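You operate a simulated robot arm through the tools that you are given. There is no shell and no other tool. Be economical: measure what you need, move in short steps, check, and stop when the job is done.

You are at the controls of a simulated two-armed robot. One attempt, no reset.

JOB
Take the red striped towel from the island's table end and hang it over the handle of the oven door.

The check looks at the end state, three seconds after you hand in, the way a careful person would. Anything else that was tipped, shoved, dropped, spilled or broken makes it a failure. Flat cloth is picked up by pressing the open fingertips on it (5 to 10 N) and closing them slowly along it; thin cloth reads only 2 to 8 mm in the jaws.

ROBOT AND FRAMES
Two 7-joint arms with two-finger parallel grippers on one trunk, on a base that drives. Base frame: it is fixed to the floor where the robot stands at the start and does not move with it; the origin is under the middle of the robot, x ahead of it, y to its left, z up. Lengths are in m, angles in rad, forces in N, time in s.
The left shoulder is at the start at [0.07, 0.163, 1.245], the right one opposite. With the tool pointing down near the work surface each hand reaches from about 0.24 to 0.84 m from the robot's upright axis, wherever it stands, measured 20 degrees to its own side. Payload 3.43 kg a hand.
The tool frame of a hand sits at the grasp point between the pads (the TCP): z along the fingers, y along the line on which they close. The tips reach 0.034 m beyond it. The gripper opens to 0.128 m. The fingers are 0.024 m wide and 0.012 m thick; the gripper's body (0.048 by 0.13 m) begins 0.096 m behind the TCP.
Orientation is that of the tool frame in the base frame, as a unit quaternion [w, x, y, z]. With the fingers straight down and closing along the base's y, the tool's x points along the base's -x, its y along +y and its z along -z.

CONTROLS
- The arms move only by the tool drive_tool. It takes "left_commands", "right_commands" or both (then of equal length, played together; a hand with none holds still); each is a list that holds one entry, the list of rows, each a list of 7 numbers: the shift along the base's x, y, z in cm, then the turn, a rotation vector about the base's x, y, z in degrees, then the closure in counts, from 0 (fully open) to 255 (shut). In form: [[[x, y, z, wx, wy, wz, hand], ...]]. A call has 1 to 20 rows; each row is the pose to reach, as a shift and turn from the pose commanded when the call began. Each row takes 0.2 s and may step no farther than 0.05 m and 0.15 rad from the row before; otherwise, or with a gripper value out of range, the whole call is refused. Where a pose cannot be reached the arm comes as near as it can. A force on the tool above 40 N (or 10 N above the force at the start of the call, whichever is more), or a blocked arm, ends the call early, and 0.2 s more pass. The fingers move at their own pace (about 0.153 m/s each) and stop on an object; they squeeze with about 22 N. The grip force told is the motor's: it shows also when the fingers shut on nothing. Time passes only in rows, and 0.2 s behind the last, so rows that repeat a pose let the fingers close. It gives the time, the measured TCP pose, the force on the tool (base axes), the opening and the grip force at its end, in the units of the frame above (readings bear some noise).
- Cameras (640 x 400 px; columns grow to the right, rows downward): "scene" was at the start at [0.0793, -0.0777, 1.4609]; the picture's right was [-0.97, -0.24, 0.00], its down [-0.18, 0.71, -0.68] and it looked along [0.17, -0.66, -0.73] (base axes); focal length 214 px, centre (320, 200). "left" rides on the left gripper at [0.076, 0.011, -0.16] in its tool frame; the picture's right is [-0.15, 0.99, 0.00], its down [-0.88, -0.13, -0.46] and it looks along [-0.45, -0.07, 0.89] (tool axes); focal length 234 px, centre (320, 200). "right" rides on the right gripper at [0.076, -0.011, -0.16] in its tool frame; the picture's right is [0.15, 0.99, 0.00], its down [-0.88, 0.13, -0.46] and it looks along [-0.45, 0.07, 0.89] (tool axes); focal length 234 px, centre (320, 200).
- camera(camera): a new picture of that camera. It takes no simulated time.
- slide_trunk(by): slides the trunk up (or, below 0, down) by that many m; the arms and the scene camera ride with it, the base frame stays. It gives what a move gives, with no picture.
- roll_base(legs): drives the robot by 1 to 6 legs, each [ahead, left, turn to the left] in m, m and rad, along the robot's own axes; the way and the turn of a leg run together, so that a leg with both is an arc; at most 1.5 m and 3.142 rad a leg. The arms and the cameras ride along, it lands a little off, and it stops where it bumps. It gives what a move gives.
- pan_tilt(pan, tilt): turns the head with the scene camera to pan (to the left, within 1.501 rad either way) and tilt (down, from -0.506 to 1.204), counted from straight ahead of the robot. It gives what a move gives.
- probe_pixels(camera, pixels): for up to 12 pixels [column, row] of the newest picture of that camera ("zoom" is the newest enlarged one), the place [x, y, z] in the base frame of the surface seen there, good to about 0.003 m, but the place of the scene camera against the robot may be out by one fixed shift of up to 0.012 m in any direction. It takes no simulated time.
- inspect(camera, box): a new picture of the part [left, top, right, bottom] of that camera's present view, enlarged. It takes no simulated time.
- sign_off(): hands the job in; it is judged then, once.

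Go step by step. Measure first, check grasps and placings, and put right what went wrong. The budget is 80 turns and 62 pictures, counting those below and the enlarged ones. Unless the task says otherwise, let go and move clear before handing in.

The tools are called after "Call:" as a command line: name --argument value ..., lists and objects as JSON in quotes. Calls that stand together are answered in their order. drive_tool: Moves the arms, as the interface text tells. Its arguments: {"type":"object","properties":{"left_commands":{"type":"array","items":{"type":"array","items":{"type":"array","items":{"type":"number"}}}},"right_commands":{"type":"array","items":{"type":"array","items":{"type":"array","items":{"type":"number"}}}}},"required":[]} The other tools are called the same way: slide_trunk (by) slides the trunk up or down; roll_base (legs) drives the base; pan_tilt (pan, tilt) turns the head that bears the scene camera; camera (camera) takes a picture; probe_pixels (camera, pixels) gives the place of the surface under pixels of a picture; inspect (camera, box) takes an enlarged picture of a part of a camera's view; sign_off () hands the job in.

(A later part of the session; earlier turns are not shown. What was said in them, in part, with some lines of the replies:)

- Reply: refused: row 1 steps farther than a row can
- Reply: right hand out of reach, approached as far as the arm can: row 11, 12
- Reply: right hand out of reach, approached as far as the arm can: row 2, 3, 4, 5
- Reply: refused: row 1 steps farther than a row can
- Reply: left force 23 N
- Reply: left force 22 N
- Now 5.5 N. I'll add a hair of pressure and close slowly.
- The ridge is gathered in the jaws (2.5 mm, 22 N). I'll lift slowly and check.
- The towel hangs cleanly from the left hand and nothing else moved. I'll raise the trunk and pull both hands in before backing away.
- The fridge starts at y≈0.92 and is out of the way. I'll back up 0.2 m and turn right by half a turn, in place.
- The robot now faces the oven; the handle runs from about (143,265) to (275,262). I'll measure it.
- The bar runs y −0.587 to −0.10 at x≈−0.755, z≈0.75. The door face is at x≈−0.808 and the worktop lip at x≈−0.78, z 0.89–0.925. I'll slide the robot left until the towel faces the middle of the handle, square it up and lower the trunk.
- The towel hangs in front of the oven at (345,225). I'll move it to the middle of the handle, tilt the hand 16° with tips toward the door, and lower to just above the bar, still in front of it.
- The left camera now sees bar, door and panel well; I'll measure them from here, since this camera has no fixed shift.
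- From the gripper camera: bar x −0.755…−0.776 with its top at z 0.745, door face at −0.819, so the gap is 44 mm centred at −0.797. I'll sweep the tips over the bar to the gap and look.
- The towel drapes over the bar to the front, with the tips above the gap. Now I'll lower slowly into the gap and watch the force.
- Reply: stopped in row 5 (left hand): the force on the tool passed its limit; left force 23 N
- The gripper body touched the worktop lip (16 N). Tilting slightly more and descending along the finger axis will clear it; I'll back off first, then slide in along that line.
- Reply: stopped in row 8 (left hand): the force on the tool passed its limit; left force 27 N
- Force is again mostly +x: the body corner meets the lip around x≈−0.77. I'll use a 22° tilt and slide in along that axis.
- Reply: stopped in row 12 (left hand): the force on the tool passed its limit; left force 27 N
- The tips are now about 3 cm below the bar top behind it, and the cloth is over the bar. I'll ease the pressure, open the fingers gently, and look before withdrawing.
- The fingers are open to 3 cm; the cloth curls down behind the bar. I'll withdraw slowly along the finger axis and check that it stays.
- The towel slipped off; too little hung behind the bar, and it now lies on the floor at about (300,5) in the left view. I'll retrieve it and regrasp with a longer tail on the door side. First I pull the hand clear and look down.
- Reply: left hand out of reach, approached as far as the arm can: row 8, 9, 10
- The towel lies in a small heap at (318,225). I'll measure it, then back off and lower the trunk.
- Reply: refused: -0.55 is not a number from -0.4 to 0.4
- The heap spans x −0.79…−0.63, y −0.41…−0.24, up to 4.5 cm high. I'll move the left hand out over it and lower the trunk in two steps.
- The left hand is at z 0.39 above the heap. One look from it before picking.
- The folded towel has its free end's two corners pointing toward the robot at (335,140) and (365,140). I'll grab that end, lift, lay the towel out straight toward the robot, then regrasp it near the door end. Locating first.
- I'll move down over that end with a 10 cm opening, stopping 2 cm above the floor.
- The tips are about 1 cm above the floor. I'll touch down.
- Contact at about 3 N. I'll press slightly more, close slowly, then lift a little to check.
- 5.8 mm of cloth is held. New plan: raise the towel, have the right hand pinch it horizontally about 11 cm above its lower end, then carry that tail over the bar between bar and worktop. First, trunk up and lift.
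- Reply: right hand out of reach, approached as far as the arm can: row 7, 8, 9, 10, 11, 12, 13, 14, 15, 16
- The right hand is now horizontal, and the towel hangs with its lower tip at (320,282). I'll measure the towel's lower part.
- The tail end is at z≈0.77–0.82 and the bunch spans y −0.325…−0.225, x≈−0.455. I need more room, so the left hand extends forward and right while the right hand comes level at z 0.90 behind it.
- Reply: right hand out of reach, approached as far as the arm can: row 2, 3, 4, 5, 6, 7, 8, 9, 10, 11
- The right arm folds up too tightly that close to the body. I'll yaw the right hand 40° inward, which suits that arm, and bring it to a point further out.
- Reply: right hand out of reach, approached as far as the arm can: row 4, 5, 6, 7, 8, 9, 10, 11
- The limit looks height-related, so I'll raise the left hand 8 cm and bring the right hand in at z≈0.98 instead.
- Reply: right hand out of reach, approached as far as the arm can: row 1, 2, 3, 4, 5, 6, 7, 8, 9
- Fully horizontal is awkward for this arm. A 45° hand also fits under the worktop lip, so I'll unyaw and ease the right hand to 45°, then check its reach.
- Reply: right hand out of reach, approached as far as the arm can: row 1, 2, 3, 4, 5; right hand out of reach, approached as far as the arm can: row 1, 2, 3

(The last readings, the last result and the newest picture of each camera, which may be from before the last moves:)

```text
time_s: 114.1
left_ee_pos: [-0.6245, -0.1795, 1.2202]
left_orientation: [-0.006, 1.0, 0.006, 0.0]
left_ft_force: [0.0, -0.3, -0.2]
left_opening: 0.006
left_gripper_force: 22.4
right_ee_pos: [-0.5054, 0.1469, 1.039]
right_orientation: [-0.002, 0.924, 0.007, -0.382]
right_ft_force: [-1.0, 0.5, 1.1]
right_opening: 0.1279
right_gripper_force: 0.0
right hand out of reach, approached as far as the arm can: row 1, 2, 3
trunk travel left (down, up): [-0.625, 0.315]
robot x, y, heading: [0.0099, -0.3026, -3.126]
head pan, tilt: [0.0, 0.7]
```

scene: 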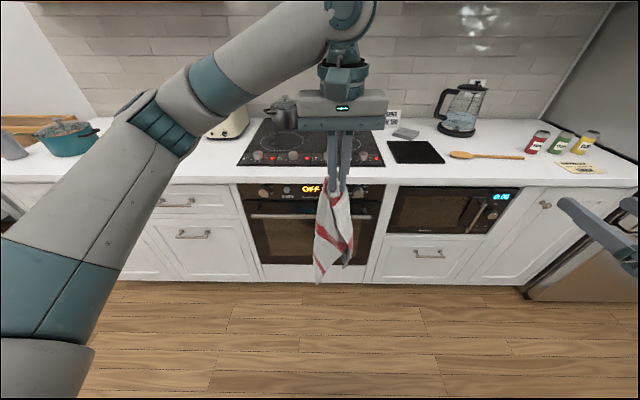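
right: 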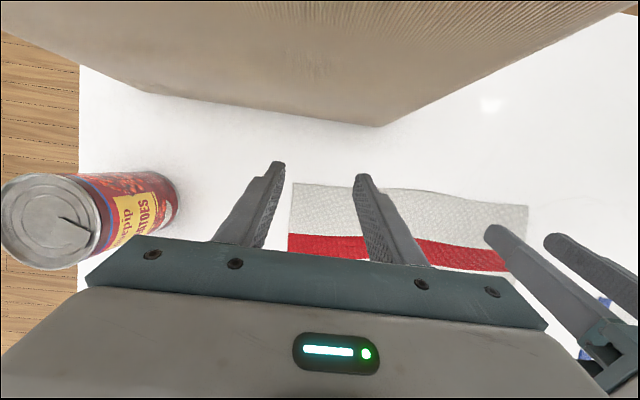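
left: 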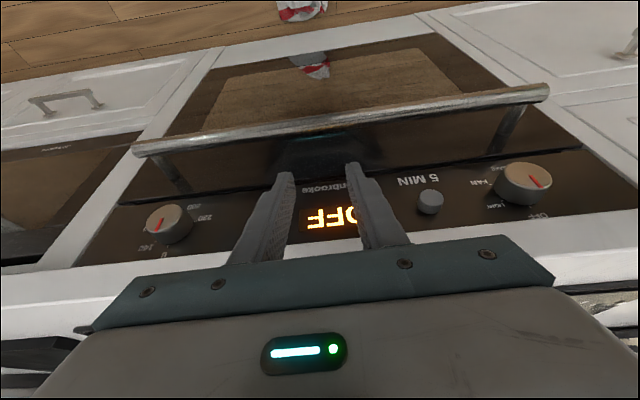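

At 45° the right hand can reach. I'll pinch about 8–9 cm below the left grip, so a ~12 cm tail (the end the left hand holds) will go behind the bar. Moving to a pre-position behind the towel.

Call:
drive_tool --right_commands '[[[0, 0, 4.5, 0, 0, 0, 0], [0, 0, 9, 0, 0, 0, 0], [0, 0, 13.5, 0, 0, 0, 0], [0, -3, 17, 0, 0, 0, 0], [0, -7, 17, 0, 0, 0, 0], [0, -11, 17, 0, 0, 0, 0], [0, -15, 17, 0, 0, 0, 0], [0, -19, 17, 0, 0, 0, 0], [0, -23, 17, 0, 0, 0, 0], [0, -27, 17, 0, 0, 0, 0], [0, -31, 17, 0, 0, 0, 0], [-1, -32.7, 17, 0, 0, 0, 0], [-1, -32.7, 17, 0, 0, 0, 0]]]'

Call:
camera --camera "scene"

```text
time_s: 116.9
left_ee_pos: [-0.6234, -0.1783, 1.2201]
left_orientation: [-0.006, 1.0, 0.006, 0.001]
left_ft_force: [0.8, -0.4, 0.5]
left_opening: 0.0062
left_gripper_force: 22.0
right_ee_pos: [-0.5132, -0.1785, 1.2096]
right_orientation: [-0.002, 0.923, 0.007, -0.384]
right_ft_force: [0.1, 0.3, -0.6]
right_opening: 0.128
right_gripper_force: 0.0
trunk travel left (down, up): [-0.625, 0.315]
robot x, y, heading: [0.0085, -0.3053, -3.132]
head pan, tilt: [0.0, 0.7]
```

```text
9 pictures are left
```

scene: 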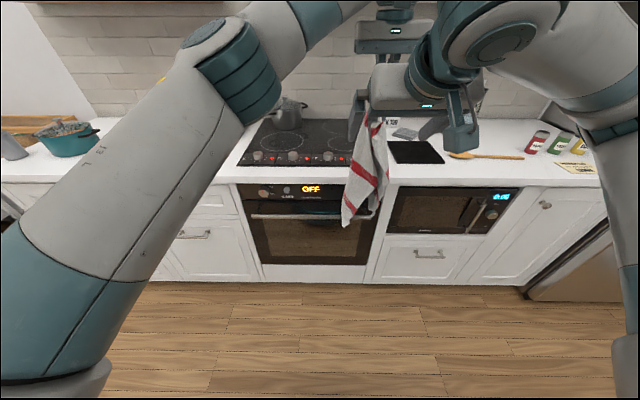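

The right hand is behind the towel as planned. I'll advance along its axis so the bunch enters the jaws, then close.

Call:
drive_tool --right_commands '[[[-2, 0, -1.6, 0, 0, 0, 0], [-4, 0, -3.2, 0, 0, 0, 0], [-6, 0, -4.6, 0, 0, 0, 0], [-8, 0, -5.6, 0, 0, 0, 0], [-10.2, 0, -6.5, 0, 0, 0, 0], [-10.2, 0, -6.5, 0, 0, 0, 0], [-10.2, 0, -6.5, 0, 0, 0, 60], [-10.2, 0, -6.5, 0, 0, 0, 110], [-10.2, 0, -6.5, 0, 0, 0, 160], [-10.2, 0, -6.5, 0, 0, 0, 200], [-10.2, 0, -6.5, 0, 0, 0, 230], [-10.2, 0, -6.5, 0, 0, 0, 255], [-10.2, 0, -6.5, 0, 0, 0, 255], [-10.2, 0, -6.5, 0, 0, 0, 255]]]'

Call:
inspect --camera "scene" --box '[260, 0, 500, 240]'

```text
time_s: 119.9
left_ee_pos: [-0.6241, -0.1793, 1.2204]
left_orientation: [-0.006, 1.0, 0.006, 0.001]
left_ft_force: [0.4, 0.3, -0.2]
left_opening: 0.0057
left_gripper_force: 21.8
right_ee_pos: [-0.6182, -0.1791, 1.1439]
right_orientation: [-0.002, 0.923, 0.006, -0.384]
right_ft_force: [-0.2, -0.2, 0.6]
right_opening: 0.0047
right_gripper_force: 22.4
trunk travel left (down, up): [-0.625, 0.315]
robot x, y, heading: [0.0083, -0.301, -3.124]
head pan, tilt: [0.0, 0.7]
```

```text
1.67 times, centred on (380, 120) of scene
```

zoom: 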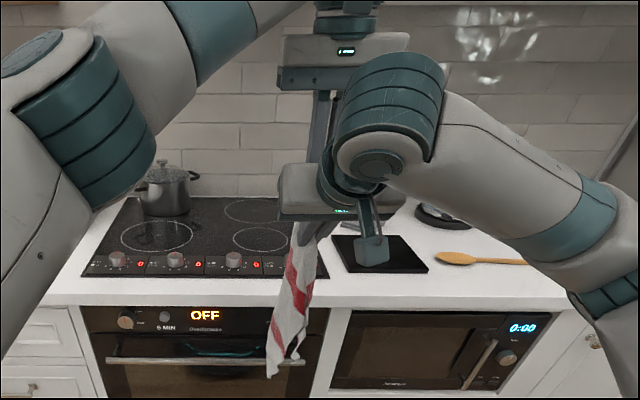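

Both hands hold (right 4.7 mm, left 5.7 mm). I'll carry the left-held end over to the door side of the right fingertips, release it there, and move the left hand up and away.

Call:
drive_tool --left_commands '[[[-2, 0, 0, 0, 0, 0, 255], [-4, 0, -1, 0, 0, 0, 255], [-6, 0, -3, 0, 0, 0, 255], [-7, 0, -4, 0, 0, 0, 255], [-7, 0, -4, 0, 0, 0, 200], [-7, 0, -4, 0, 0, 0, 120], [-7, 0, -4, 0, 0, 0, 80], [-7, 0, -4, 0, 0, 0, 80], [-7, 0, -1, 0, 0, 0, 80], [-7, 0, 3, 0, 0, 0, 80], [-7, 0, 7, 0, 0, 0, 80], [-7, 0, 11, 0, 0, 0, 80], [-7, 0, 15, 0, 0, 0, 80], [-4, -3, 17, 0, 0, 0, 80], [-1, -7, 17, 0, 0, 0, 80], [2, -11, 17, 0, 0, 0, 80], [5, -15, 17, 0, 0, 0, 80], [8, -19, 17, 0, 0, 0, 80]]]'

Call:
camera --camera "right"

```text
time_s: 123.7
left_ee_pos: [-0.5443, -0.3731, 1.3903]
left_orientation: [-0.007, 1.0, 0.006, 0.001]
left_ft_force: [-0.7, 0.2, 0.2]
left_opening: 0.0876
left_gripper_force: 0.0
left hand out of reach, approached as far as the arm can: row 3, 4, 5, 6, 7, 8, 9, 10, 11, 12, 13, 14, 15, 16
right_ee_pos: [-0.6174, -0.1811, 1.1443]
right_orientation: [-0.003, 0.923, 0.007, -0.384]
right_ft_force: [0.1, -0.4, -0.3]
right_opening: 0.0045
right_gripper_force: 22.1
trunk travel left (down, up): [-0.625, 0.315]
robot x, y, heading: [0.0097, -0.3056, -3.127]
head pan, tilt: [0.0, 0.7]
```

```text
7 pictures are left
```

right: 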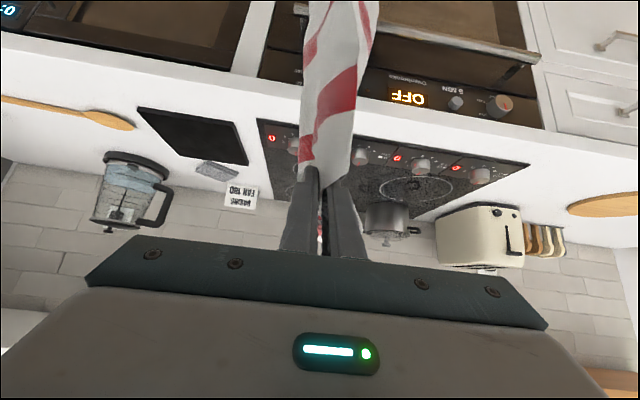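

The right hand alone holds the towel now, with the long part hanging on the robot side. I'll check the short tail from the left camera.

Call:
camera --camera "left"

```text
6 pictures are left
```

left: 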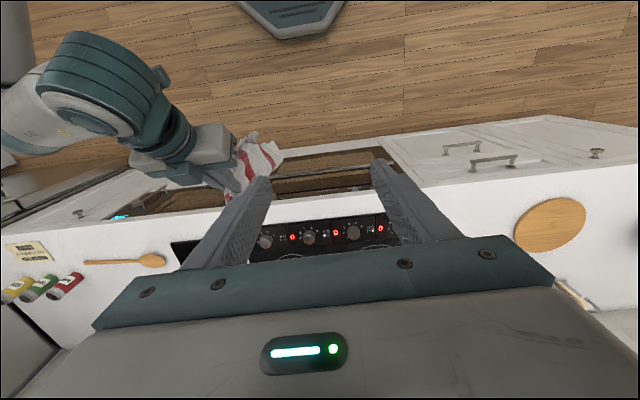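

The cloth shows at (230–280,135–190). I'll probe it to learn which side the short tail hangs on.

Call:
probe_pixels --camera "left" --pixels '[[245, 140], [255, 148], [265, 152], [278, 156], [272, 148], [250, 165], [242, 175], [235, 185], [230, 195], [258, 165], [240, 150]]'

```text
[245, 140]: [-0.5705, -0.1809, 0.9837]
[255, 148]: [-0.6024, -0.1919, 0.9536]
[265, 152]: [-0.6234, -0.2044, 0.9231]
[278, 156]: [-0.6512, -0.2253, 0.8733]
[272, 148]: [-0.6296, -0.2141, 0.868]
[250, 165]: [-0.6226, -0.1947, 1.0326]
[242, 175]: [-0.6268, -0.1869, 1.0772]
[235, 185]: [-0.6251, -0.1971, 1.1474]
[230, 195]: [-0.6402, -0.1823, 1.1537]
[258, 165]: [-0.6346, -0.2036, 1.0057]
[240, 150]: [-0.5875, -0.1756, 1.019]
```

The point at (−0.57,−0.18,0.98) might be the short tail hanging on the robot side, which would be wrong. I need a closer look before moving on.

Call:
inspect --camera "right" --box '[240, 0, 440, 250]'

Call:
probe_pixels --camera "zoom" --pixels '[[150, 20], [200, 20], [270, 20], [150, 100], [190, 100], [240, 100], [150, 200], [190, 200], [230, 200], [150, 280], [200, 280]]'

```text
1.60 times, centred on (340, 125) of right
```

zoom: 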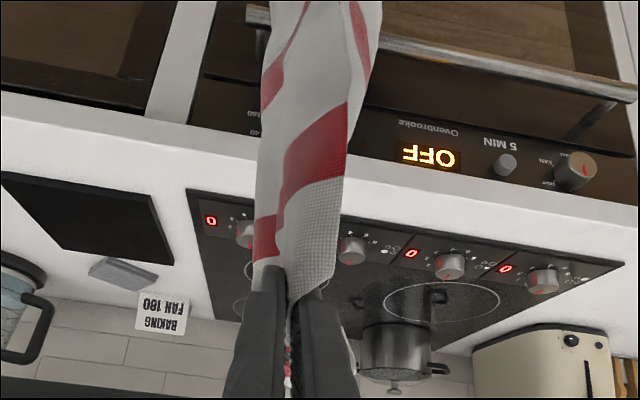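

```text
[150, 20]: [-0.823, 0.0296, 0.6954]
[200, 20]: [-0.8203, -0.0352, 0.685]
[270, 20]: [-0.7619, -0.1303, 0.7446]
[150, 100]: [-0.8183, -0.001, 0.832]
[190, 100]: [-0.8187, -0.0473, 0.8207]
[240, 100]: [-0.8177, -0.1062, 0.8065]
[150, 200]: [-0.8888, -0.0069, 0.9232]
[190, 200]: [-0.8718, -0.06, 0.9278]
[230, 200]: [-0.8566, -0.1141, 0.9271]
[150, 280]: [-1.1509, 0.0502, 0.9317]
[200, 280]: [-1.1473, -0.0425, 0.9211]
```

I see a single long sheet on the robot side, with the short tail's stripe peeking out behind it at (265,235), so the tail appears to be on the door side. I'll position the base, drop the trunk so the tips are just above bar height, and advance part way.

Call:
roll_base --legs '[[0, 0.12, 0]]'

Call:
slide_trunk --by -0.27

Call:
roll_base --legs '[[0.08, 0, 0]]'

```text
time_s: 125.0
left_ee_pos: [-0.5436, -0.4875, 1.3913]
left_orientation: [-0.005, 1.0, 0.006, 0.001]
left_ft_force: [0.0, -0.3, 0.3]
left_opening: 0.0876
left_gripper_force: 0.2
right_ee_pos: [-0.6149, -0.2976, 1.1441]
right_orientation: [-0.001, 0.924, 0.007, -0.383]
right_ft_force: [0.3, -0.3, 0.0]
right_opening: 0.0046
right_gripper_force: 22.5
trunk travel left (down, up): [-0.625, 0.315]
robot x, y, heading: [0.0094, -0.4205, -3.125]
head pan, tilt: [0.0, 0.7]
```

```text
time_s: 127.7
left_ee_pos: [-0.5449, -0.488, 1.1214]
left_orientation: [-0.006, 1.0, 0.005, 0.0]
left_ft_force: [-0.9, 0.0, 0.1]
left_opening: 0.0877
left_gripper_force: 0.0
right_ee_pos: [-0.616, -0.2991, 0.8748]
right_orientation: [-0.003, 0.923, 0.006, -0.384]
right_ft_force: [1.2, 0.0, 0.1]
right_opening: 0.0044
right_gripper_force: 22.5
trunk travel left (down, up): [-0.355, 0.585]
robot x, y, heading: [0.0132, -0.425, -3.131]
head pan, tilt: [0.0, 0.7]
```

```text
time_s: 128.8
left_ee_pos: [-0.6248, -0.4903, 1.1202]
left_orientation: [-0.006, 1.0, 0.005, 0.001]
left_ft_force: [-0.7, -0.2, -0.4]
left_opening: 0.0876
left_gripper_force: 0.1
right_ee_pos: [-0.6958, -0.3003, 0.8734]
right_orientation: [-0.002, 0.924, 0.006, -0.383]
right_ft_force: [0.4, -0.2, -0.7]
right_opening: 0.0044
right_gripper_force: 22.2
trunk travel left (down, up): [-0.355, 0.585]
robot x, y, heading: [-0.0681, -0.4237, -3.132]
head pan, tilt: [0.0, 0.7]
```

The tips are now at about (−0.72, 0.85). I'll sweep over the bar to the gap by arm and look with the right camera before releasing.

Call:
drive_tool --right_commands '[[[-1, 0, 0, 0, 0, 0, 255], [-2, 0, 0, 0, 0, 0, 255], [-3, 0, 0, 0, 0, 0, 255], [-4, 0, 0, 0, 0, 0, 255], [-5, 0, 0, 0, 0, 0, 255], [-6, 0, 0, 0, 0, 0, 255], [-7, 0, -0.6, 0, 0, 0, 255], [-8, 0, -1.4, 0, 0, 0, 255], [-8, 0, -1.4, 0, 0, 0, 255], [-8, 0, -1.4, 0, 0, 0, 255]]]'

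Call:
camera --camera "right"

```text
time_s: 131.0
left_ee_pos: [-0.6231, -0.4897, 1.1205]
left_orientation: [-0.007, 1.0, 0.005, 0.002]
left_ft_force: [-0.4, 0.1, 0.2]
left_opening: 0.0877
left_gripper_force: 0.0
right_ee_pos: [-0.7749, -0.3004, 0.8586]
right_orientation: [-0.002, 0.924, 0.006, -0.383]
right_ft_force: [0.8, 0.2, -0.4]
right_opening: 0.0049
right_gripper_force: 22.2
trunk travel left (down, up): [-0.355, 0.585]
robot x, y, heading: [-0.0691, -0.4179, -3.13]
head pan, tilt: [0.0, 0.7]
```

```text
4 pictures are left
```

right: 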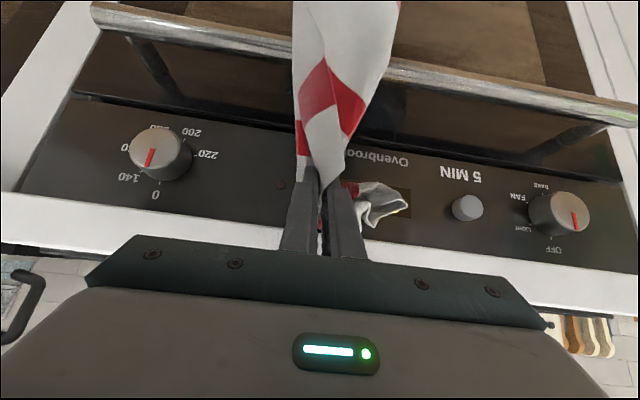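

The short tail is visible at (375,200), on the door side of the fingers, and the long part goes over the bar. I'll check the tail's position.

Call:
probe_pixels --camera "right" --pixels '[[355, 190], [370, 190], [385, 190], [400, 205], [375, 215], [365, 205], [315, 150], [345, 110], [330, 60], [345, 20], [420, 72], [300, 150]]'

```text
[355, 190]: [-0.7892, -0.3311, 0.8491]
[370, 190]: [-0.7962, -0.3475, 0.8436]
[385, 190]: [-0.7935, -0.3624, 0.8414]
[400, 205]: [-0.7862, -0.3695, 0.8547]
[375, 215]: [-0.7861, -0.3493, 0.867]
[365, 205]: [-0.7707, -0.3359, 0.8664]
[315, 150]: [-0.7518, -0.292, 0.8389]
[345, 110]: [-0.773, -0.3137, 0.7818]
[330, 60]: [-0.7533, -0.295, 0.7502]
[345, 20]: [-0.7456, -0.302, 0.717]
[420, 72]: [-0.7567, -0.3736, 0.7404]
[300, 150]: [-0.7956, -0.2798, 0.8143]
```

The tail pokes sideways just above the gap, so it should go down with the fingers. I'll lower along the door, easing the tilt to 30° as the tips pass below the bar top.

Call:
drive_tool --right_commands '[[[0, 0, -1, 0, 0, 0, 255], [0, 0, -2, 0, 0, 0, 255], [0, 0, -3, 0, 0, 0, 255], [0, 0, -4, 0, 0, 0, 255], [0, 0, -5, 0, 0, 0, 255], [0, 0, -6, 0, 0, 0, 255], [0, 0, -7, 0, 0, 0, 255], [0, 0, -8, 0, 0, 0, 255], [0, 0, -9, 0, 0, 0, 255], [-0.3, 0, -9.5, 0, -4, 0, 255], [-0.55, 0, -9.9, 0, -7.5, 0, 255], [-0.8, 0, -10.4, 0, -11, 0, 255], [-1, 0, -10.8, 0, -15, 0, 255], [-1, 0, -10.8, 0, -15, 0, 255]]]'

```text
time_s: 134.0
left_ee_pos: [-0.622, -0.4893, 1.1203]
left_orientation: [-0.006, 1.0, 0.005, 0.0]
left_ft_force: [0.7, -0.6, -0.1]
left_opening: 0.088
left_gripper_force: 0.1
right_ee_pos: [-0.7853, -0.3002, 0.7535]
right_orientation: [0.0, 0.965, 0.007, -0.263]
right_ft_force: [-12.5, -0.6, 28.4]
right_opening: 0.0046
right_gripper_force: 21.8
trunk travel left (down, up): [-0.355, 0.585]
robot x, y, heading: [-0.0653, -0.4245, -3.125]
head pan, tilt: [0.0, 0.7]
```

Depth reached, with the fingers pressing on the bar a bit (28 N). I'll ease up slightly and look before opening.

Call:
drive_tool --right_commands '[[[-0.2, 0, 0.4, 0, 0, 0, 255], [-0.2, 0, 0.6, 0, 0, 0, 255]]]'

Call:
camera --camera "right"

```text
time_s: 134.6
left_ee_pos: [-0.6221, -0.4897, 1.1206]
left_orientation: [-0.006, 1.0, 0.005, 0.001]
left_ft_force: [-1.0, -0.3, -0.1]
left_opening: 0.0879
left_gripper_force: 0.0
right_ee_pos: [-0.7855, -0.2995, 0.7547]
right_orientation: [-0.002, 0.966, 0.006, -0.258]
right_ft_force: [-2.9, -0.9, 6.9]
right_opening: 0.0051
right_gripper_force: 21.8
trunk travel left (down, up): [-0.355, 0.585]
robot x, y, heading: [-0.0707, -0.426, -3.125]
head pan, tilt: [0.0, 0.7]
```

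```text
3 pictures are left
```

right: 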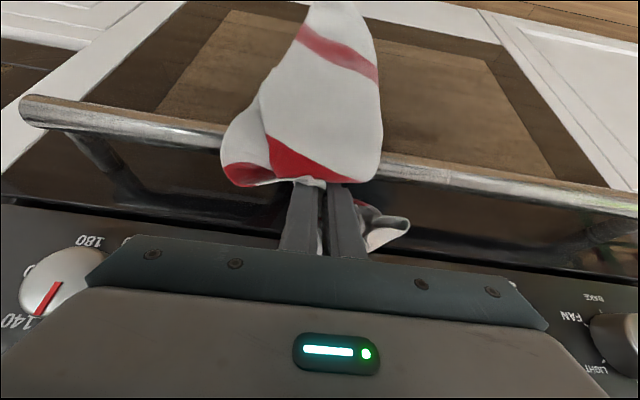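

The long part lies over the bar and the tail is behind it at (385,230). I'll probe the tail's height.

Call:
probe_pixels --camera "right" --pixels '[[375, 235], [385, 228], [400, 222], [405, 228], [385, 245], [365, 210], [245, 180], [310, 178], [360, 150], [320, 100]]'

```text
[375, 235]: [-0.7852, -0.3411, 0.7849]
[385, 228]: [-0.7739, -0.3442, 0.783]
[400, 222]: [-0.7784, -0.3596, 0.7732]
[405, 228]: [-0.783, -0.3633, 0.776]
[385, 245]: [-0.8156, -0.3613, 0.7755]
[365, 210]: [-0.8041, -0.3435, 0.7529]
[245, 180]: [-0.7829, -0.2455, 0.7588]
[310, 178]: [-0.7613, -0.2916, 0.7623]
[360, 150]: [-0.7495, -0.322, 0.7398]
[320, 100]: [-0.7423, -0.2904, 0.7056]
```

The crest of the tail is at z≈0.78 over the gap, and it folds down on the door side at (−0.804,−0.344,0.753), so it should drop behind when freed. I'll open gently and withdraw slowly along the finger axis.

Call:
drive_tool --right_commands '[[[0, 0, 0, 0, 0, 0, 245], [0, 0, 0, 0, 0, 0, 235], [0, 0, 0, 0, 0, 0, 225], [0, 0, 0, 0, 0, 0, 215], [0, 0, 0, 0, 0, 0, 205], [0, 0, 0, 0, 0, 0, 195], [0, 0, 0, 0, 0, 0, 195], [0, 0, 0, 0, 0, 0, 195], [0, 0, 0, 0, 0, 0, 195]]]'

Call:
camera --camera "right"

```text
time_s: 136.6
left_ee_pos: [-0.6237, -0.4906, 1.1204]
left_orientation: [-0.005, 1.0, 0.005, 0.002]
left_ft_force: [0.0, 0.5, 0.0]
left_opening: 0.0879
left_gripper_force: 0.0
right_ee_pos: [-0.7861, -0.2994, 0.7571]
right_orientation: [-0.001, 0.966, 0.007, -0.26]
right_ft_force: [-2.1, -0.2, 2.3]
right_opening: 0.0296
right_gripper_force: 0.1
trunk travel left (down, up): [-0.355, 0.585]
robot x, y, heading: [-0.0689, -0.4236, -3.126]
head pan, tilt: [0.0, 0.7]
```

```text
2 pictures are left
```

right: 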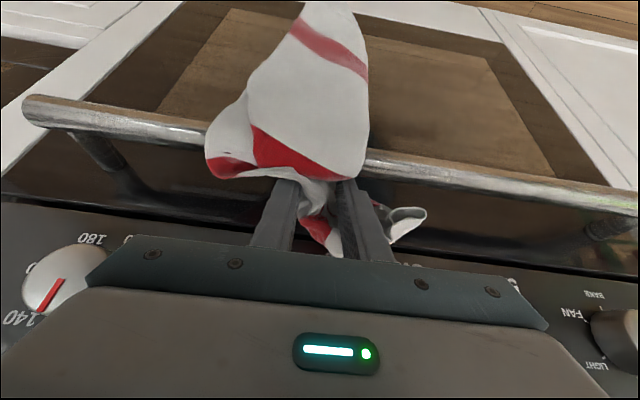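

The short end leans up against the oven panel between the fingers (320,230) and at (405,215). Let me probe it to plan a push-down.

Call:
probe_pixels --camera "right" --pixels '[[312, 225], [320, 235], [332, 240], [337, 252], [325, 210], [405, 215], [420, 212], [395, 235], [320, 190], [225, 165]]'

```text
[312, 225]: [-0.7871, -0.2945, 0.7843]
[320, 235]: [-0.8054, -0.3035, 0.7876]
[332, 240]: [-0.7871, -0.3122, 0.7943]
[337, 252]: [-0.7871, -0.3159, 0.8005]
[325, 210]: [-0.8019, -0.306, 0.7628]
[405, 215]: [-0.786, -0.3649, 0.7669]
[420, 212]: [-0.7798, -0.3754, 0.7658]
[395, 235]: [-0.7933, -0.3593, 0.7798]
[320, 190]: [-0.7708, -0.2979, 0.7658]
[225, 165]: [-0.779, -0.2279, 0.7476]
```

The short end rises to a crest at z≈0.80 beside the door, then flops to y −0.375. I'll back the open fingers out just above it, close them, and tuck the crest down into the gap.

Call:
drive_tool --right_commands '[[[0.6, 0, 1.5, 0, 2, 0, 185], [1.2, 0, 3.2, 0, 4, 0, 180], [1.5, 0, 5, 0, 6, 0, 180], [1.7, 0, 7, 0, 8, 0, 180], [1.8, 0, 9, 0, 8, 0, 180], [1.8, 0, 9.2, 0, 8, 0, 255], [1.8, 0, 9.2, 0, 8, 0, 255], [1.4, -0.5, 9, 0, 8, 0, 255], [1.0, -1, 8.5, 0, 8, 0, 255], [0.7, -1, 7, 0, 8, 0, 255], [0.6, -1, 5.5, 0, 8, 0, 255], [0.5, -1, 4, 0, 8, 0, 255], [0.5, -1, 2.5, 0, 8, 0, 255], [0.5, -1, 1, 0, 8, 0, 255], [0.5, -1, 0.3, 0, 8, 0, 255], [0.5, -1, 0.3, 0, 8, 0, 255]]]'

```text
time_s: 140.0
left_ee_pos: [-0.6221, -0.4893, 1.1215]
left_orientation: [-0.005, 1.0, 0.004, 0.0]
left_ft_force: [-0.2, 0.0, 0.4]
left_opening: 0.0878
left_gripper_force: 0.2
right_ee_pos: [-0.7817, -0.3108, 0.7647]
right_orientation: [-0.001, 0.944, 0.005, -0.33]
right_ft_force: [-10.7, 2.2, 32.5]
right_opening: 0.005
right_gripper_force: 22.2
trunk travel left (down, up): [-0.355, 0.585]
robot x, y, heading: [-0.0722, -0.4217, -3.132]
head pan, tilt: [0.0, 0.7]
```

The fingers closed on 5 mm of cloth again, so the crest was dragged up with them and has now been pushed down behind the bar. I'll open wider this time to avoid dragging, back out along the axis, and look.

Call:
drive_tool --right_commands '[[[-0.1, 0, 0.4, 0, 0, 0, 240], [-0.1, 0, 0.4, 0, 0, 0, 220], [-0.1, 0, 0.4, 0, 0, 0, 200], [-0.1, 0, 0.4, 0, 0, 0, 180], [-0.1, 0, 0.4, 0, 0, 0, 160], [-0.1, 0, 0.4, 0, 0, 0, 140], [-0.1, 0, 0.4, 0, 0, 0, 140], [-0.1, 0, 0.4, 0, 0, 0, 140], [0.6, 0, 1.3, 0, 0, 0, 140], [1.2, 0, 2.1, 0, 0, 0, 140], [1.8, 0, 2.9, 0, 0, 0, 140], [2.5, 0, 3.7, 0, 0, 0, 140], [3.7, 0, 5.2, 0, 0, 0, 140], [5, 0, 6.8, 0, 0, 0, 140], [6.2, 0, 8.4, 0, 0, 0, 140], [7.4, 0, 10, 0, 0, 0, 140], [7.4, 0, 10, 0, 0, 0, 140]]]'

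Call:
camera --camera "right"

```text
time_s: 143.6
left_ee_pos: [-0.6243, -0.4882, 1.1199]
left_orientation: [-0.006, 1.0, 0.005, 0.001]
left_ft_force: [0.5, -0.3, -0.1]
left_opening: 0.0878
left_gripper_force: 0.0
right_ee_pos: [-0.7086, -0.3091, 0.8616]
right_orientation: [-0.001, 0.946, 0.006, -0.325]
right_ft_force: [-0.7, -0.1, 0.4]
right_opening: 0.0575
right_gripper_force: 0.1
trunk travel left (down, up): [-0.355, 0.585]
robot x, y, heading: [-0.0726, -0.4192, -3.13]
head pan, tilt: [0.0, 0.7]
```

```text
1 pictures are left
```

right: 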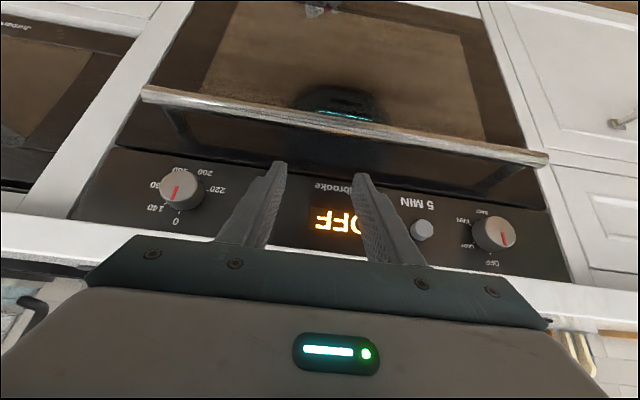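

The towel slipped off again. One picture is left, so I'll start with free probes on this newest picture for what shows at (315,5).

Call:
probe_pixels --camera "right" --pixels '[[308, 4], [315, 4], [322, 8], [315, 12], [330, 4], [345, 3], [300, 3], [420, 5], [360, 3], [250, 100], [350, 125], [520, 155]]'

```text
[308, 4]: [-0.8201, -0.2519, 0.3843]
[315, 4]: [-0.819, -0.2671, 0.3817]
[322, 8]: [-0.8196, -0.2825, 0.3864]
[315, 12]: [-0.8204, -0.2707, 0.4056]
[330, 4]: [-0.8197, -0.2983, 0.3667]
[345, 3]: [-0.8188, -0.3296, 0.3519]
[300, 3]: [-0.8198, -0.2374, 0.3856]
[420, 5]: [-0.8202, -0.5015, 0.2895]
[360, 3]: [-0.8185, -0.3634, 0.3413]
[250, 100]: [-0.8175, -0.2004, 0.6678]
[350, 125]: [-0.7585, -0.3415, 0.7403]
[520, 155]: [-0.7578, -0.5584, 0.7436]
```

The reflection at (−0.82,−0.267,0.39) places the towel's robot-side tip on the floor near (−0.63,−0.25). I'll back off, clear the right arm, bring the left hand over it and lower the trunk as before.

Call:
roll_base --legs '[[-0.08, 0, 0]]'

Call:
drive_tool --right_commands '[[[2, 0, 1, 0, 0, 0, 140], [4, 2, 2, 0, 0, 0, 140], [5, 5, 3, 0, 0, 0, 200], [6, 8, 4, 0, 0, 0, 255], [7, 11, 5, 0, 0, 0, 255], [8, 14, 5, 0, 0, 0, 255], [9, 17, 5, 0, 0, 0, 255], [10, 20, 5, 0, 0, 0, 255], [10, 23, 5, 0, 0, 0, 255], [10, 26, 5, 0, 0, 0, 255], [10, 29, 5, 0, 0, 0, 255], [10, 32, 5, 0, 0, 0, 255], [10, 34, 5, 0, 0, 0, 255], [10, 36, 5, 0, 0, 0, 255]]]' --left_commands '[[[0, 0, 0, 0, 0, 0, 0], [-1, 0, -2, 0, 0, 0, 0], [-2, 1.5, -5, 0, 0, 0, 0], [-3, 3.5, -8, 0, 0, 0, 0], [-4, 5.5, -11, 0, 0, 0, 0], [-5, 7.5, -14, 0, 0, 0, 0], [-6, 9.5, -17, 0, 0, 0, 0], [-7, 11.5, -20, 0, 0, 0, 0], [-8, 13.5, -23, 0, 0, 0, 0], [-9, 15.5, -26, 0, 0, 0, 0], [-10, 17.5, -29, 0, 0, 0, 0], [-11, 19.5, -32, 0, 0, 0, 0], [-11.6, 21.5, -35.5, 0, 0, 0, 0], [-11.6, 23, -39, 0, 0, 0, 0]]]'

Call:
slide_trunk --by -0.33

```text
time_s: 144.6
left_ee_pos: [-0.5445, -0.4881, 1.1215]
left_orientation: [-0.006, 1.0, 0.005, 0.001]
left_ft_force: [0.1, 0.0, 0.3]
left_opening: 0.0874
left_gripper_force: 0.1
right_ee_pos: [-0.6282, -0.3085, 0.8627]
right_orientation: [-0.002, 0.945, 0.007, -0.326]
right_ft_force: [-0.1, -0.3, 0.7]
right_opening: 0.0574
right_gripper_force: 0.1
trunk travel left (down, up): [-0.355, 0.585]
robot x, y, heading: [0.0119, -0.4217, -3.128]
head pan, tilt: [0.0, 0.7]
```

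```text
time_s: 147.6
left_ee_pos: [-0.6616, -0.2596, 0.7304]
left_orientation: [-0.006, 1.0, 0.005, 0.001]
left_ft_force: [0.0, 1.0, 0.0]
left_opening: 0.1279
left_gripper_force: 0.1
right_ee_pos: [-0.5317, 0.0525, 0.9134]
right_orientation: [0.0, 0.945, 0.008, -0.326]
right_ft_force: [-0.6, 0.1, 0.1]
right_opening: 0.0004
right_gripper_force: 21.8
trunk travel left (down, up): [-0.355, 0.585]
robot x, y, heading: [0.0071, -0.4226, -3.128]
head pan, tilt: [0.0, 0.7]
```

```text
time_s: 150.9
left_ee_pos: [-0.6614, -0.2604, 0.4002]
left_orientation: [-0.006, 1.0, 0.005, 0.001]
left_ft_force: [-0.3, -0.5, 0.1]
left_opening: 0.1283
left_gripper_force: 0.0
right_ee_pos: [-0.5301, 0.0518, 0.5843]
right_orientation: [-0.001, 0.945, 0.006, -0.326]
right_ft_force: [-0.5, -1.1, -0.7]
right_opening: 0.0
right_gripper_force: 22.2
trunk travel left (down, up): [-0.025, 0.915]
robot x, y, heading: [0.0102, -0.4208, -3.132]
head pan, tilt: [0.0, 0.7]
```

The left hand is over the spot at z 0.40. I'll go down and close slowly across the cloth in one move.

Call:
drive_tool --left_commands '[[[0, 0, -4.8, 0, 0, 0, 0], [0, 0, -9.6, 0, 0, 0, 0], [0, 0, -14.4, 0, 0, 0, 0], [0, 0, -19.2, 0, 0, 0, 0], [0, 0, -24, 0, 0, 0, 0], [0, 0, -28.8, 0, 0, 0, 0], [0, 0, -33, 0, 0, 0, 0], [0, 0, -35.5, 0, 0, 0, 0], [0, 0, -36.6, 0, 0, 0, 0], [0, 0, -36.7, 0, 0, 0, 25], [0, 0, -36.7, 0, 0, 0, 50], [0, 0, -36.7, 0, 0, 0, 75], [0, 0, -36.7, 0, 0, 0, 100], [0, 0, -36.7, 0, 0, 0, 125], [0, 0, -36.7, 0, 0, 0, 150], [0, 0, -36.7, 0, 0, 0, 175], [0, 0, -36.7, 0, 0, 0, 200], [0, 0, -36.7, 0, 0, 0, 225], [0, 0, -36.7, 0, 0, 0, 255], [0, 0, -36.7, 0, 0, 0, 255]]]'

```text
time_s: 155.1
left_ee_pos: [-0.6533, -0.2629, 0.039]
left_orientation: [-0.007, 1.0, 0.006, -0.001]
left_ft_force: [-2.4, 2.1, 11.2]
left_opening: 0.0089
left_gripper_force: 22.3
left hand out of reach, approached as far as the arm can: row 8, 9, 10, 11, 12, 13, 14, 15, 16, 17, 18, 19, 20
right_ee_pos: [-0.5297, 0.0503, 0.5842]
right_orientation: [-0.001, 0.945, 0.007, -0.327]
right_ft_force: [-0.8, -1.0, 0.0]
right_opening: 0.0
right_gripper_force: 21.5
trunk travel left (down, up): [-0.025, 0.915]
robot x, y, heading: [0.0069, -0.423, -3.132]
head pan, tilt: [0.0, 0.7]
```

8.9 mm of cloth is gripped. I'll raise it, tuck the right arm in, and turn the robot left toward the open floor to lay the towel out flat there.

Call:
slide_trunk --by 0.3

Call:
drive_tool --left_commands '[[[0, 0, 3, 0, 0, 0, 255], [0, 0, 6, 0, 0, 0, 255], [0, 0, 9, 0, 0, 0, 255], [1, 0, 12, 0, 0, 0, 255], [2, 0, 15, 0, 0, 0, 255], [3, 0, 18, 0, 0, 0, 255], [4, 0, 21, 0, 0, 0, 255], [5, 0, 24, 0, 0, 0, 255], [6, 0, 26, 0, 0, 0, 255]]]' --right_commands '[[[2, 0, 1, 0, 0, 0, 255], [4, 0, 2, 0, 0, 0, 255], [6, 0, 3, 0, 0, 0, 255], [8, 1, 4, 0, 0, 0, 255], [10, 2, 5, 0, -4, 0, 255], [12, 3, 6, 0, -8, 0, 255], [14, 4, 7, 0, -12, 0, 255], [15, 5, 8, 0, -16, 0, 255], [15, 5, 8, 0, -20, 0, 255]]]'

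Call:
roll_base --legs '[[0, 0, 1.57]]'

```text
time_s: 158.1
left_ee_pos: [-0.6536, -0.2618, 0.3378]
left_orientation: [-0.007, 1.0, 0.005, 0.001]
left_ft_force: [0.4, -0.3, -0.6]
left_opening: 0.0074
left_gripper_force: 21.8
right_ee_pos: [-0.5313, 0.0511, 0.8827]
right_orientation: [-0.001, 0.945, 0.006, -0.327]
right_ft_force: [1.2, 0.6, 0.0]
right_opening: 0.0
right_gripper_force: 22.1
trunk travel left (down, up): [-0.325, 0.615]
robot x, y, heading: [0.0065, -0.4297, -3.13]
head pan, tilt: [0.0, 0.7]
```

```text
time_s: 160.1
left_ee_pos: [-0.5958, -0.265, 0.5969]
left_orientation: [-0.005, 1.0, 0.006, 0.001]
left_ft_force: [-0.9, -0.3, -1.6]
left_opening: 0.0076
left_gripper_force: 21.7
right_ee_pos: [-0.4093, 0.0977, 0.8845]
right_orientation: [0.0, 0.999, 0.008, -0.044]
right_ft_force: [1.0, 1.4, 0.9]
right_opening: 0.0
right_gripper_force: 21.8
right hand out of reach, approached as far as the arm can: row 8, 9
trunk travel left (down, up): [-0.325, 0.615]
robot x, y, heading: [0.0092, -0.4253, -3.13]
head pan, tilt: [0.0, 0.7]
```

```text
time_s: 164.2
left_ee_pos: [-0.1652, -1.0233, 0.5985]
left_orientation: [-0.005, 0.712, 0.702, -0.005]
left_ft_force: [-0.8, -0.8, -0.9]
left_opening: 0.0071
left_gripper_force: 21.6
right_ee_pos: [-0.5199, -0.8077, 0.9619]
right_orientation: [0.11, 0.703, 0.694, -0.113]
right_ft_force: [-0.3, 0.2, -0.2]
right_opening: 0.0
right_gripper_force: 21.6
trunk travel left (down, up): [-0.325, 0.615]
robot x, y, heading: [0.0086, -0.4206, -1.584]
head pan, tilt: [0.0, 0.7]
```

The towel is held (7 mm) and the robot faces open floor. I'll lay the towel out by lowering and dragging it back toward the robot, release, move the hand aside and raise the trunk. The last picture goes on the result.

Call:
drive_tool --left_commands '[[[2, -1.2, 0, 0, 0, 0, 255], [4, -2.4, 0, 0, 0, 0, 255], [6, -3.6, 0, 0, 0, 0, 255], [8, -4.8, 0, 0, 0, 0, 255], [10, -6, 0, 0, 0, 0, 255], [12, -7.2, 0, 0, 0, 0, 255], [12, -8, 0, 0, 0, 0, 255], [12, -8, 0, 0, 0, 0, 255]]]'

Call:
slide_trunk --by -0.3

Call:
drive_tool --left_commands '[[[0, 2, -1.6, 0, 0, 0, 255], [0, 4, -3.2, 0, 0, 0, 255], [0, 6, -4.8, 0, 0, 0, 255], [0, 8, -6.4, 0, 0, 0, 255], [0, 10, -8, 0, 0, 0, 255], [0, 12, -9.6, 0, 0, 0, 255], [0, 14, -11.2, 0, 0, 0, 255], [0, 16, -12.8, 0, 0, 0, 255], [0, 18, -14.4, 0, 0, 0, 255], [0, 20, -16, 0, 0, 0, 255], [0, 22, -18, 0, 0, 0, 255], [0, 24, -20, 0, 0, 0, 255], [0, 26, -22, 0, 0, 0, 255], [0, 28, -23.5, 0, 0, 0, 255], [0, 30, -24.5, 0, 0, 0, 255], [0, 32, -24.8, 0, 0, 0, 255], [0, 33, -24.8, 0, 0, 0, 255], [0, 33, -24.8, 0, 0, 0, 150], [0, 33, -24.8, 0, 0, 0, 60], [0, 33, -24.8, 0, 0, 0, 0]]]'

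Call:
drive_tool --left_commands '[[[0, 0, 4, 0, 0, 0, 0], [0, 0, 8, 0, 0, 0, 0], [0, 0, 12, 0, 0, 0, 0], [0, 0, 16, 0, 0, 0, 0], [0, 0, 20, 0, 0, 0, 0], [4, 0, 24, 0, 0, 0, 0], [8, 0, 26, 0, 0, 0, 0], [12, 0, 28, 0, 0, 0, 0], [16, 0, 28, 0, 0, 0, 0], [20, 0, 28, 0, 0, 0, 0], [24, 0, 28, 0, 0, 0, 0]]]'

Call:
slide_trunk --by 0.375

Call:
pan_tilt --pan 0.0 --tilt 1.0

Call:
inspect --camera "scene" --box '[220, 140, 420, 265]'

```text
time_s: 166.0
left_ee_pos: [-0.0445, -1.1024, 0.5977]
left_orientation: [-0.004, 0.713, 0.702, -0.005]
left_ft_force: [0.3, -0.2, -0.3]
left_opening: 0.007
left_gripper_force: 21.9
right_ee_pos: [-0.5204, -0.808, 0.9616]
right_orientation: [0.111, 0.703, 0.694, -0.112]
right_ft_force: [-0.4, 0.4, 0.4]
right_opening: 0.0
right_gripper_force: 21.8
trunk travel left (down, up): [-0.325, 0.615]
robot x, y, heading: [0.0079, -0.4209, -1.588]
head pan, tilt: [0.0, 0.7]
```

```text
time_s: 169.0
left_ee_pos: [-0.0441, -1.1027, 0.2983]
left_orientation: [-0.005, 0.713, 0.701, -0.005]
left_ft_force: [0.2, 0.0, 0.1]
left_opening: 0.0071
left_gripper_force: 21.7
right_ee_pos: [-0.5202, -0.8073, 0.6619]
right_orientation: [0.11, 0.702, 0.694, -0.113]
right_ft_force: [-0.2, -0.5, 0.7]
right_opening: 0.0002
right_gripper_force: 21.5
trunk travel left (down, up): [-0.025, 0.915]
robot x, y, heading: [0.0082, -0.4204, -1.579]
head pan, tilt: [0.0, 0.7]
```

```text
time_s: 172.3
left_ee_pos: [-0.0373, -0.8284, 0.0668]
left_orientation: [0.016, 0.704, 0.709, -0.022]
left_ft_force: [0.6, 0.2, -0.3]
left_opening: 0.0072
left_gripper_force: 22.3
right_ee_pos: [-0.5216, -0.8064, 0.6614]
right_orientation: [0.11, 0.702, 0.694, -0.114]
right_ft_force: [-0.2, 0.1, -1.3]
right_opening: 0.0003
right_gripper_force: 22.2
trunk travel left (down, up): [-0.025, 0.915]
robot x, y, heading: [0.0089, -0.4255, -1.584]
head pan, tilt: [0.0, 0.7]
stopped in row 16 (left hand): the force on the tool passed its limit (the readings are from after the stop); the commanded pose is now the measured one
```

```text
refused: row 6 steps farther than a row can; nothing moved
```

```text
time_s: 172.8
left_ee_pos: [-0.0373, -0.8285, 0.0725]
left_orientation: [0.015, 0.703, 0.71, -0.019]
left_ft_force: [-1.2, -6.4, -1.7]
left_opening: 0.0073
left_gripper_force: 21.8
right_ee_pos: [-0.5194, -0.8075, 0.6693]
right_orientation: [0.11, 0.702, 0.694, -0.112]
right_ft_force: [0.8, 0.5, -0.1]
right_opening: 0.0
right_gripper_force: 21.5
trunk travel left (down, up): [-0.033, 0.907]
robot x, y, heading: [0.0116, -0.4248, -1.586]
head pan, tilt: [0.0, 0.7]
stopped: the force on the tool passed its limit (the readings are from after the stop); the commanded pose is now the measured one
```

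```text
time_s: 173.7
left_ee_pos: [-0.0362, -0.8271, 0.0729]
left_orientation: [0.015, 0.703, 0.711, -0.019]
left_ft_force: [5.9, -12.6, -0.1]
left_opening: 0.007
left_gripper_force: 22.4
right_ee_pos: [-0.5207, -0.8077, 0.6693]
right_orientation: [0.11, 0.702, 0.694, -0.113]
right_ft_force: [-0.3, -0.7, -0.5]
right_opening: 0.0
right_gripper_force: 21.7
trunk travel left (down, up): [-0.033, 0.907]
robot x, y, heading: [0.0104, -0.4238, -1.584]
head pan, tilt: [0.0, 1.0]
```

```text
3.20 times, centred on (320, 202) of scene
```

zoom: 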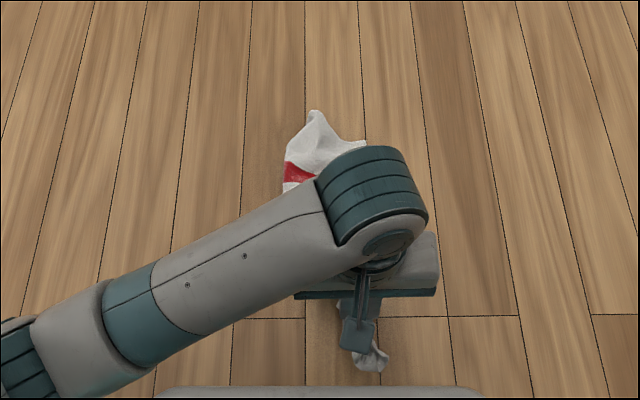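

The hand stopped against the robot's own base at row 16, but the picture shows the towel laid out: far end at (315,110)–(365,145), near end under the hand. I'll probe the far end.

Call:
probe_pixels --camera "zoom" --pixels '[[316, 113], [362, 142], [290, 150], [300, 172], [325, 140], [286, 185], [345, 143], [310, 180], [372, 360], [350, 150], [385, 355], [320, 160]]'

```text
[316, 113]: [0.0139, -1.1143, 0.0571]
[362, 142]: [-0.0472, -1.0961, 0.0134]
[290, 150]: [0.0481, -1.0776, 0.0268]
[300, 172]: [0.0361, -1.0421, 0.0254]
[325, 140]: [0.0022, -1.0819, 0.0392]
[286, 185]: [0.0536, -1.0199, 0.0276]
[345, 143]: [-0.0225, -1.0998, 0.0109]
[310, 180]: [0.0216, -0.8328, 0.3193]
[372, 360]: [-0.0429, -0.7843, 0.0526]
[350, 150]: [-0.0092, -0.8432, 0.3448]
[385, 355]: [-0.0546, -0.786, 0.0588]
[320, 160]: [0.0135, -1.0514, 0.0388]
```

The far end is at y≈−1.11, centred near x≈0. I'll release here, step out to y≈−0.985 (about 12 cm from that far end, which will be the door-side tail), press, and close slowly.

Call:
drive_tool --left_commands '[[[0, -0.5, 0, 0, 0, 0, 150], [0, -1.5, 0, 0, 0, 0, 60], [0, -3, 0, 0, 0, 0, 0], [0, -4, 3.5, 0, 0, 0, 0], [0.5, -5, 8, 0, 0, 0, 0], [1.5, -7, 10.5, 0, 0, 0, 0], [2.5, -10, 10.5, 0, 0, 0, 0], [3.2, -13, 10.5, 0, 0, 0, 0], [3.2, -15.7, 10.5, 0, 0, 0, 0], [3.2, -15.7, 6, 0, 0, 0, 0], [3.2, -15.7, 2, 0, 0, 0, 0], [3.2, -15.7, -1, 0, 0, 0, 0], [3.2, -15.7, -2.6, 0, 0, 0, 0], [3.2, -15.7, -3.5, 0, 0, 0, 0], [3.2, -15.7, -3.8, 0, 0, 0, 0]]]'

Call:
drive_tool --left_commands '[[[0, 0, 0, 0, 0, 0, 20], [0, 0, 0, 0, 0, 0, 35], [0, 0, 0, 0, 0, 0, 50], [0, 0, 0, 0, 0, 0, 65], [0, 0, 0, 0, 0, 0, 80], [0, 0, 0, 0, 0, 0, 95], [0, 0, 0, 0, 0, 0, 110], [0, 0, 0, 0, 0, 0, 125], [0, 0, 0, 0, 0, 0, 140], [0, 0, 0, 0, 0, 0, 155], [0, 0, 0, 0, 0, 0, 170], [0, 0, 0, 0, 0, 0, 185], [0, 0, 0, 0, 0, 0, 200], [0, 0, 0, 0, 0, 0, 215], [0, 0, 0, 0, 0, 0, 230], [0, 0, 0, 0, 0, 0, 255], [0, 0, 0, 0, 0, 0, 255], [0, 0, 0, 0, 0, 0, 255], [0, 0, 2, 0, 0, 0, 255], [0, 0, 5, 0, 0, 0, 255]]]'

```text
time_s: 176.8
left_ee_pos: [-0.005, -0.985, 0.0348]
left_orientation: [0.016, 0.703, 0.711, -0.019]
left_ft_force: [0.7, 1.1, 6.2]
left_opening: 0.1278
left_gripper_force: 0.0
right_ee_pos: [-0.5204, -0.808, 0.6697]
right_orientation: [0.111, 0.702, 0.694, -0.113]
right_ft_force: [0.7, 0.3, 0.8]
right_opening: 0.0003
right_gripper_force: 21.6
trunk travel left (down, up): [-0.033, 0.907]
robot x, y, heading: [0.0066, -0.423, -1.584]
head pan, tilt: [0.0, 1.0]
```

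```text
time_s: 181.1
left_ee_pos: [-0.0046, -0.9835, 0.0856]
left_orientation: [0.015, 0.703, 0.71, -0.018]
left_ft_force: [0.4, -0.2, 0.9]
left_opening: 0.0056
left_gripper_force: 22.2
right_ee_pos: [-0.5198, -0.8085, 0.6684]
right_orientation: [0.11, 0.703, 0.694, -0.112]
right_ft_force: [0.4, -0.2, 0.1]
right_opening: 0.0
right_gripper_force: 22.0
trunk travel left (down, up): [-0.033, 0.907]
robot x, y, heading: [0.0092, -0.4184, -1.582]
head pan, tilt: [0.0, 1.0]
```

5.6 mm of cloth is gripped 12 cm from the far end. I'll raise the trunk to the earlier working height, turn back to the oven, lift and tilt the hand 22°, and drive up to the known stance.

Call:
slide_trunk --by 0.4

Call:
slide_trunk --by 0.172

Call:
roll_base --legs '[[0, 0, -1.56]]'

Call:
drive_tool --left_commands '[[[1, 0.5, 2, 0, 1.8, 0, 255], [2, 1, 4, 0, 3.6, 0, 255], [3, 1.5, 6, 0, 5.5, 0, 255], [4, 2, 8, 0, 7.3, 0, 255], [5, 2.5, 10, 0, 9.2, 0, 255], [6, 3, 12, 0, 11, 0, 255], [7, 3.5, 14, 0, 12.8, 0, 255], [8, 4, 16, 0, 14.7, 0, 255], [9, 4.5, 18, 0, 16.5, 0, 255], [10, 5, 20, 0, 18.3, 0, 255], [11, 5.5, 22, 0, 20.2, 0, 255], [12, 6, 24, 0, 22, 0, 255], [12, 6, 24, 0, 22, 0, 255]]]'

Call:
roll_base --legs '[[0.216, 0, 0]]'

```text
time_s: 184.9
left_ee_pos: [-0.0049, -0.9838, 0.484]
left_orientation: [0.015, 0.703, 0.711, -0.02]
left_ft_force: [-0.2, -0.2, -0.2]
left_opening: 0.0056
left_gripper_force: 22.0
right_ee_pos: [-0.521, -0.8093, 1.0686]
right_orientation: [0.109, 0.703, 0.694, -0.112]
right_ft_force: [-0.6, 0.8, 0.3]
right_opening: 0.0
right_gripper_force: 22.3
trunk travel left (down, up): [-0.433, 0.507]
robot x, y, heading: [0.0126, -0.4189, -1.581]
head pan, tilt: [0.0, 1.0]
```

```text
time_s: 186.8
left_ee_pos: [-0.0054, -0.983, 0.6571]
left_orientation: [0.015, 0.703, 0.711, -0.019]
left_ft_force: [-0.6, -0.2, -0.3]
left_opening: 0.0058
left_gripper_force: 22.1
right_ee_pos: [-0.52, -0.8076, 1.2418]
right_orientation: [0.11, 0.702, 0.694, -0.113]
right_ft_force: [-0.6, 0.0, 0.3]
right_opening: 0.0002
right_gripper_force: 22.4
trunk travel left (down, up): [-0.605, 0.335]
robot x, y, heading: [0.0109, -0.4238, -1.584]
head pan, tilt: [0.0, 1.0]
```

```text
time_s: 191.0
left_ee_pos: [-0.5527, -0.4152, 0.6579]
left_orientation: [-0.002, 1.0, 0.011, -0.025]
left_ft_force: [0.2, 0.4, -0.1]
left_opening: 0.0057
left_gripper_force: 21.6
right_ee_pos: [-0.3835, 0.1006, 1.242]
right_orientation: [0.0, 0.988, 0.001, -0.157]
right_ft_force: [0.2, -0.8, 0.2]
right_opening: 0.0
right_gripper_force: 22.2
trunk travel left (down, up): [-0.605, 0.335]
robot x, y, heading: [0.0125, -0.4229, -3.139]
head pan, tilt: [0.0, 1.0]
```

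```text
time_s: 193.8
left_ee_pos: [-0.4327, -0.3567, 0.8978]
left_orientation: [-0.005, 0.976, 0.012, -0.215]
left_ft_force: [0.7, 0.9, -0.8]
left_opening: 0.0054
left_gripper_force: 21.9
right_ee_pos: [-0.3846, 0.1009, 1.2419]
right_orientation: [-0.001, 0.987, 0.001, -0.158]
right_ft_force: [-0.7, -1.1, -0.2]
right_opening: 0.0001
right_gripper_force: 21.6
trunk travel left (down, up): [-0.605, 0.335]
robot x, y, heading: [0.0074, -0.4208, -3.141]
head pan, tilt: [0.0, 1.0]
```

```text
time_s: 195.5
left_ee_pos: [-0.6557, -0.357, 0.8966]
left_orientation: [-0.005, 0.977, 0.011, -0.214]
left_ft_force: [0.9, 0.5, -0.9]
left_opening: 0.0056
left_gripper_force: 22.3
right_ee_pos: [-0.6086, 0.0998, 1.2431]
right_orientation: [-0.001, 0.988, 0.002, -0.158]
right_ft_force: [-0.1, 0.0, 0.0]
right_opening: 0.0002
right_gripper_force: 22.1
trunk travel left (down, up): [-0.605, 0.335]
robot x, y, heading: [-0.2171, -0.4227, -3.136]
head pan, tilt: [0.0, 1.0]
```

The hand is at (−0.656, −0.357, 0.897), tilted 25°, with the short tail on the door side. I'll sweep in with the tips just under the worktop lip, then slide down into the gap.

Call:
drive_tool --left_commands '[[[-2, 0, -0.3, 0, 0, 0, 255], [-4, 0, -0.5, 0, 0, 0, 255], [-6, 0, -0.7, 0, 0, 0, 255], [-8, 0, -0.9, 0, 0, 0, 255], [-9.8, 0, -1.1, 0, 0, 0, 255], [-9.8, 0, -1.1, 0, 0, 0, 255], [-9.8, 0, -1.1, 0, 0, 0, 255], [-10.5, 0, -2.6, 0, 0, 0, 255], [-11, 0, -4.1, 0, 0, 0, 255], [-11.5, 0, -5.6, 0, 0, 0, 255], [-11.9, 0, -7.1, 0, 0, 0, 255], [-12.2, 0, -8.6, 0, 0, 0, 255], [-12.5, 0, -10, 0, 0, 0, 255], [-12.8, 0, -11.3, 0, 0, 0, 255], [-13, 0, -12.6, 0, 0, 0, 255], [-13.1, 0, -13.6, 0, 0, 0, 255], [-13.1, 0, -14.2, 0, 0, 0, 255], [-13.1, 0, -14.2, 0, 0, 0, 255]]]'

```text
time_s: 199.3
left_ee_pos: [-0.788, -0.3586, 0.7574]
left_orientation: [-0.006, 0.976, 0.013, -0.217]
left_ft_force: [-11.2, 0.2, 18.1]
left_opening: 0.006
left_gripper_force: 22.0
right_ee_pos: [-0.6074, 0.1001, 1.2427]
right_orientation: [0.0, 0.987, 0.002, -0.159]
right_ft_force: [0.2, 0.8, 0.4]
right_opening: 0.0
right_gripper_force: 22.4
trunk travel left (down, up): [-0.605, 0.335]
robot x, y, heading: [-0.2148, -0.4251, -3.137]
head pan, tilt: [0.0, 1.0]
```

Full depth reached with moderate contact (18 N). I'll ease off, open wide and slowly so the tail is free of the pads, withdraw along the axis, and then back away.

Call:
drive_tool --left_commands '[[[-0.2, 0, 0.4, 0, 0, 0, 250], [-0.2, 0, 0.4, 0, 0, 0, 235], [-0.2, 0, 0.4, 0, 0, 0, 220], [-0.2, 0, 0.4, 0, 0, 0, 200], [-0.2, 0, 0.4, 0, 0, 0, 180], [-0.2, 0, 0.4, 0, 0, 0, 160], [-0.2, 0, 0.4, 0, 0, 0, 140], [-0.2, 0, 0.4, 0, 0, 0, 125], [-0.2, 0, 0.4, 0, 0, 0, 125], [-0.2, 0, 0.4, 0, 0, 0, 125], [0.0, 0, 0.9, 0, 0, 0, 125], [0.25, 0, 1.5, 0, 0, 0, 125], [0.55, 0, 2.2, 0, 0, 0, 125], [0.9, 0, 2.9, 0, 0, 0, 125], [1.2, 0, 3.6, 0, 0, 0, 125], [1.55, 0, 4.4, 0, 0, 0, 125], [1.95, 0, 5.2, 0, 0, 0, 125], [2.3, 0, 6, 0, 0, 0, 125], [2.7, 0, 6.8, 0, 0, 0, 125], [3.1, 0, 7.7, 0, 0, 0, 125]]]'

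```text
time_s: 203.5
left_ee_pos: [-0.7554, -0.3563, 0.8317]
left_orientation: [-0.005, 0.977, 0.012, -0.214]
left_ft_force: [-0.1, -0.5, -0.3]
left_opening: 0.0653
left_gripper_force: 0.0
right_ee_pos: [-0.6072, 0.0993, 1.2426]
right_orientation: [0.0, 0.987, 0.001, -0.158]
right_ft_force: [-0.2, 0.2, 0.2]
right_opening: 0.0
right_gripper_force: 22.1
trunk travel left (down, up): [-0.605, 0.335]
robot x, y, heading: [-0.214, -0.4218, -3.132]
head pan, tilt: [0.0, 1.0]
```

No cloth load remains on the hand. I'll retreat fully clear and try for one more look.

Call:
drive_tool --left_commands '[[[1.5, 0, 3, 0, 0, 0, 125], [3, 0, 6, 0, 0, 0, 125], [6, 0, 8, 0, 0, 0, 125], [10, 0, 9, 0, 0, 0, 125], [14, 0, 10, 0, 0, 0, 125], [18, 0, 10, 0, 0, 0, 125]]]'

Call:
camera --camera "scene"

```text
time_s: 204.9
left_ee_pos: [-0.5745, -0.3564, 0.9316]
left_orientation: [-0.005, 0.976, 0.012, -0.215]
left_ft_force: [0.4, -1.0, 0.7]
left_opening: 0.0652
left_gripper_force: 0.0
right_ee_pos: [-0.607, 0.101, 1.2413]
right_orientation: [-0.001, 0.987, 0.001, -0.158]
right_ft_force: [0.3, 0.8, -0.9]
right_opening: 0.0001
right_gripper_force: 22.1
trunk travel left (down, up): [-0.605, 0.335]
robot x, y, heading: [-0.2108, -0.4242, -3.147]
head pan, tilt: [0.0, 1.0]
```

```text
refused: no pictures are left
5 turns are left
```

No pictures are left and both hands are clear of the oven. Any blind touch could dislodge the towel, so I'm handing in now.

Call:
sign_off

```text
The job is handed in.
```

I handed the job in, but I can't confirm the towel is hanging on the oven handle. On the third try I put it over the bar with a tail of about 12 cm behind it. I then let go and moved clear, with no pictures left to check.

- **Earlier drops:** the first two tries slipped off the bar and the towel fell to the floor both times. I picked it up and changed the grip each time.
- **Other contact:** my left arm pressed on the green bin on the island once. It looked upright and unmoved afterwards. The left gripper also bumped the worktop edge above the oven twice, at about 23–27 N.
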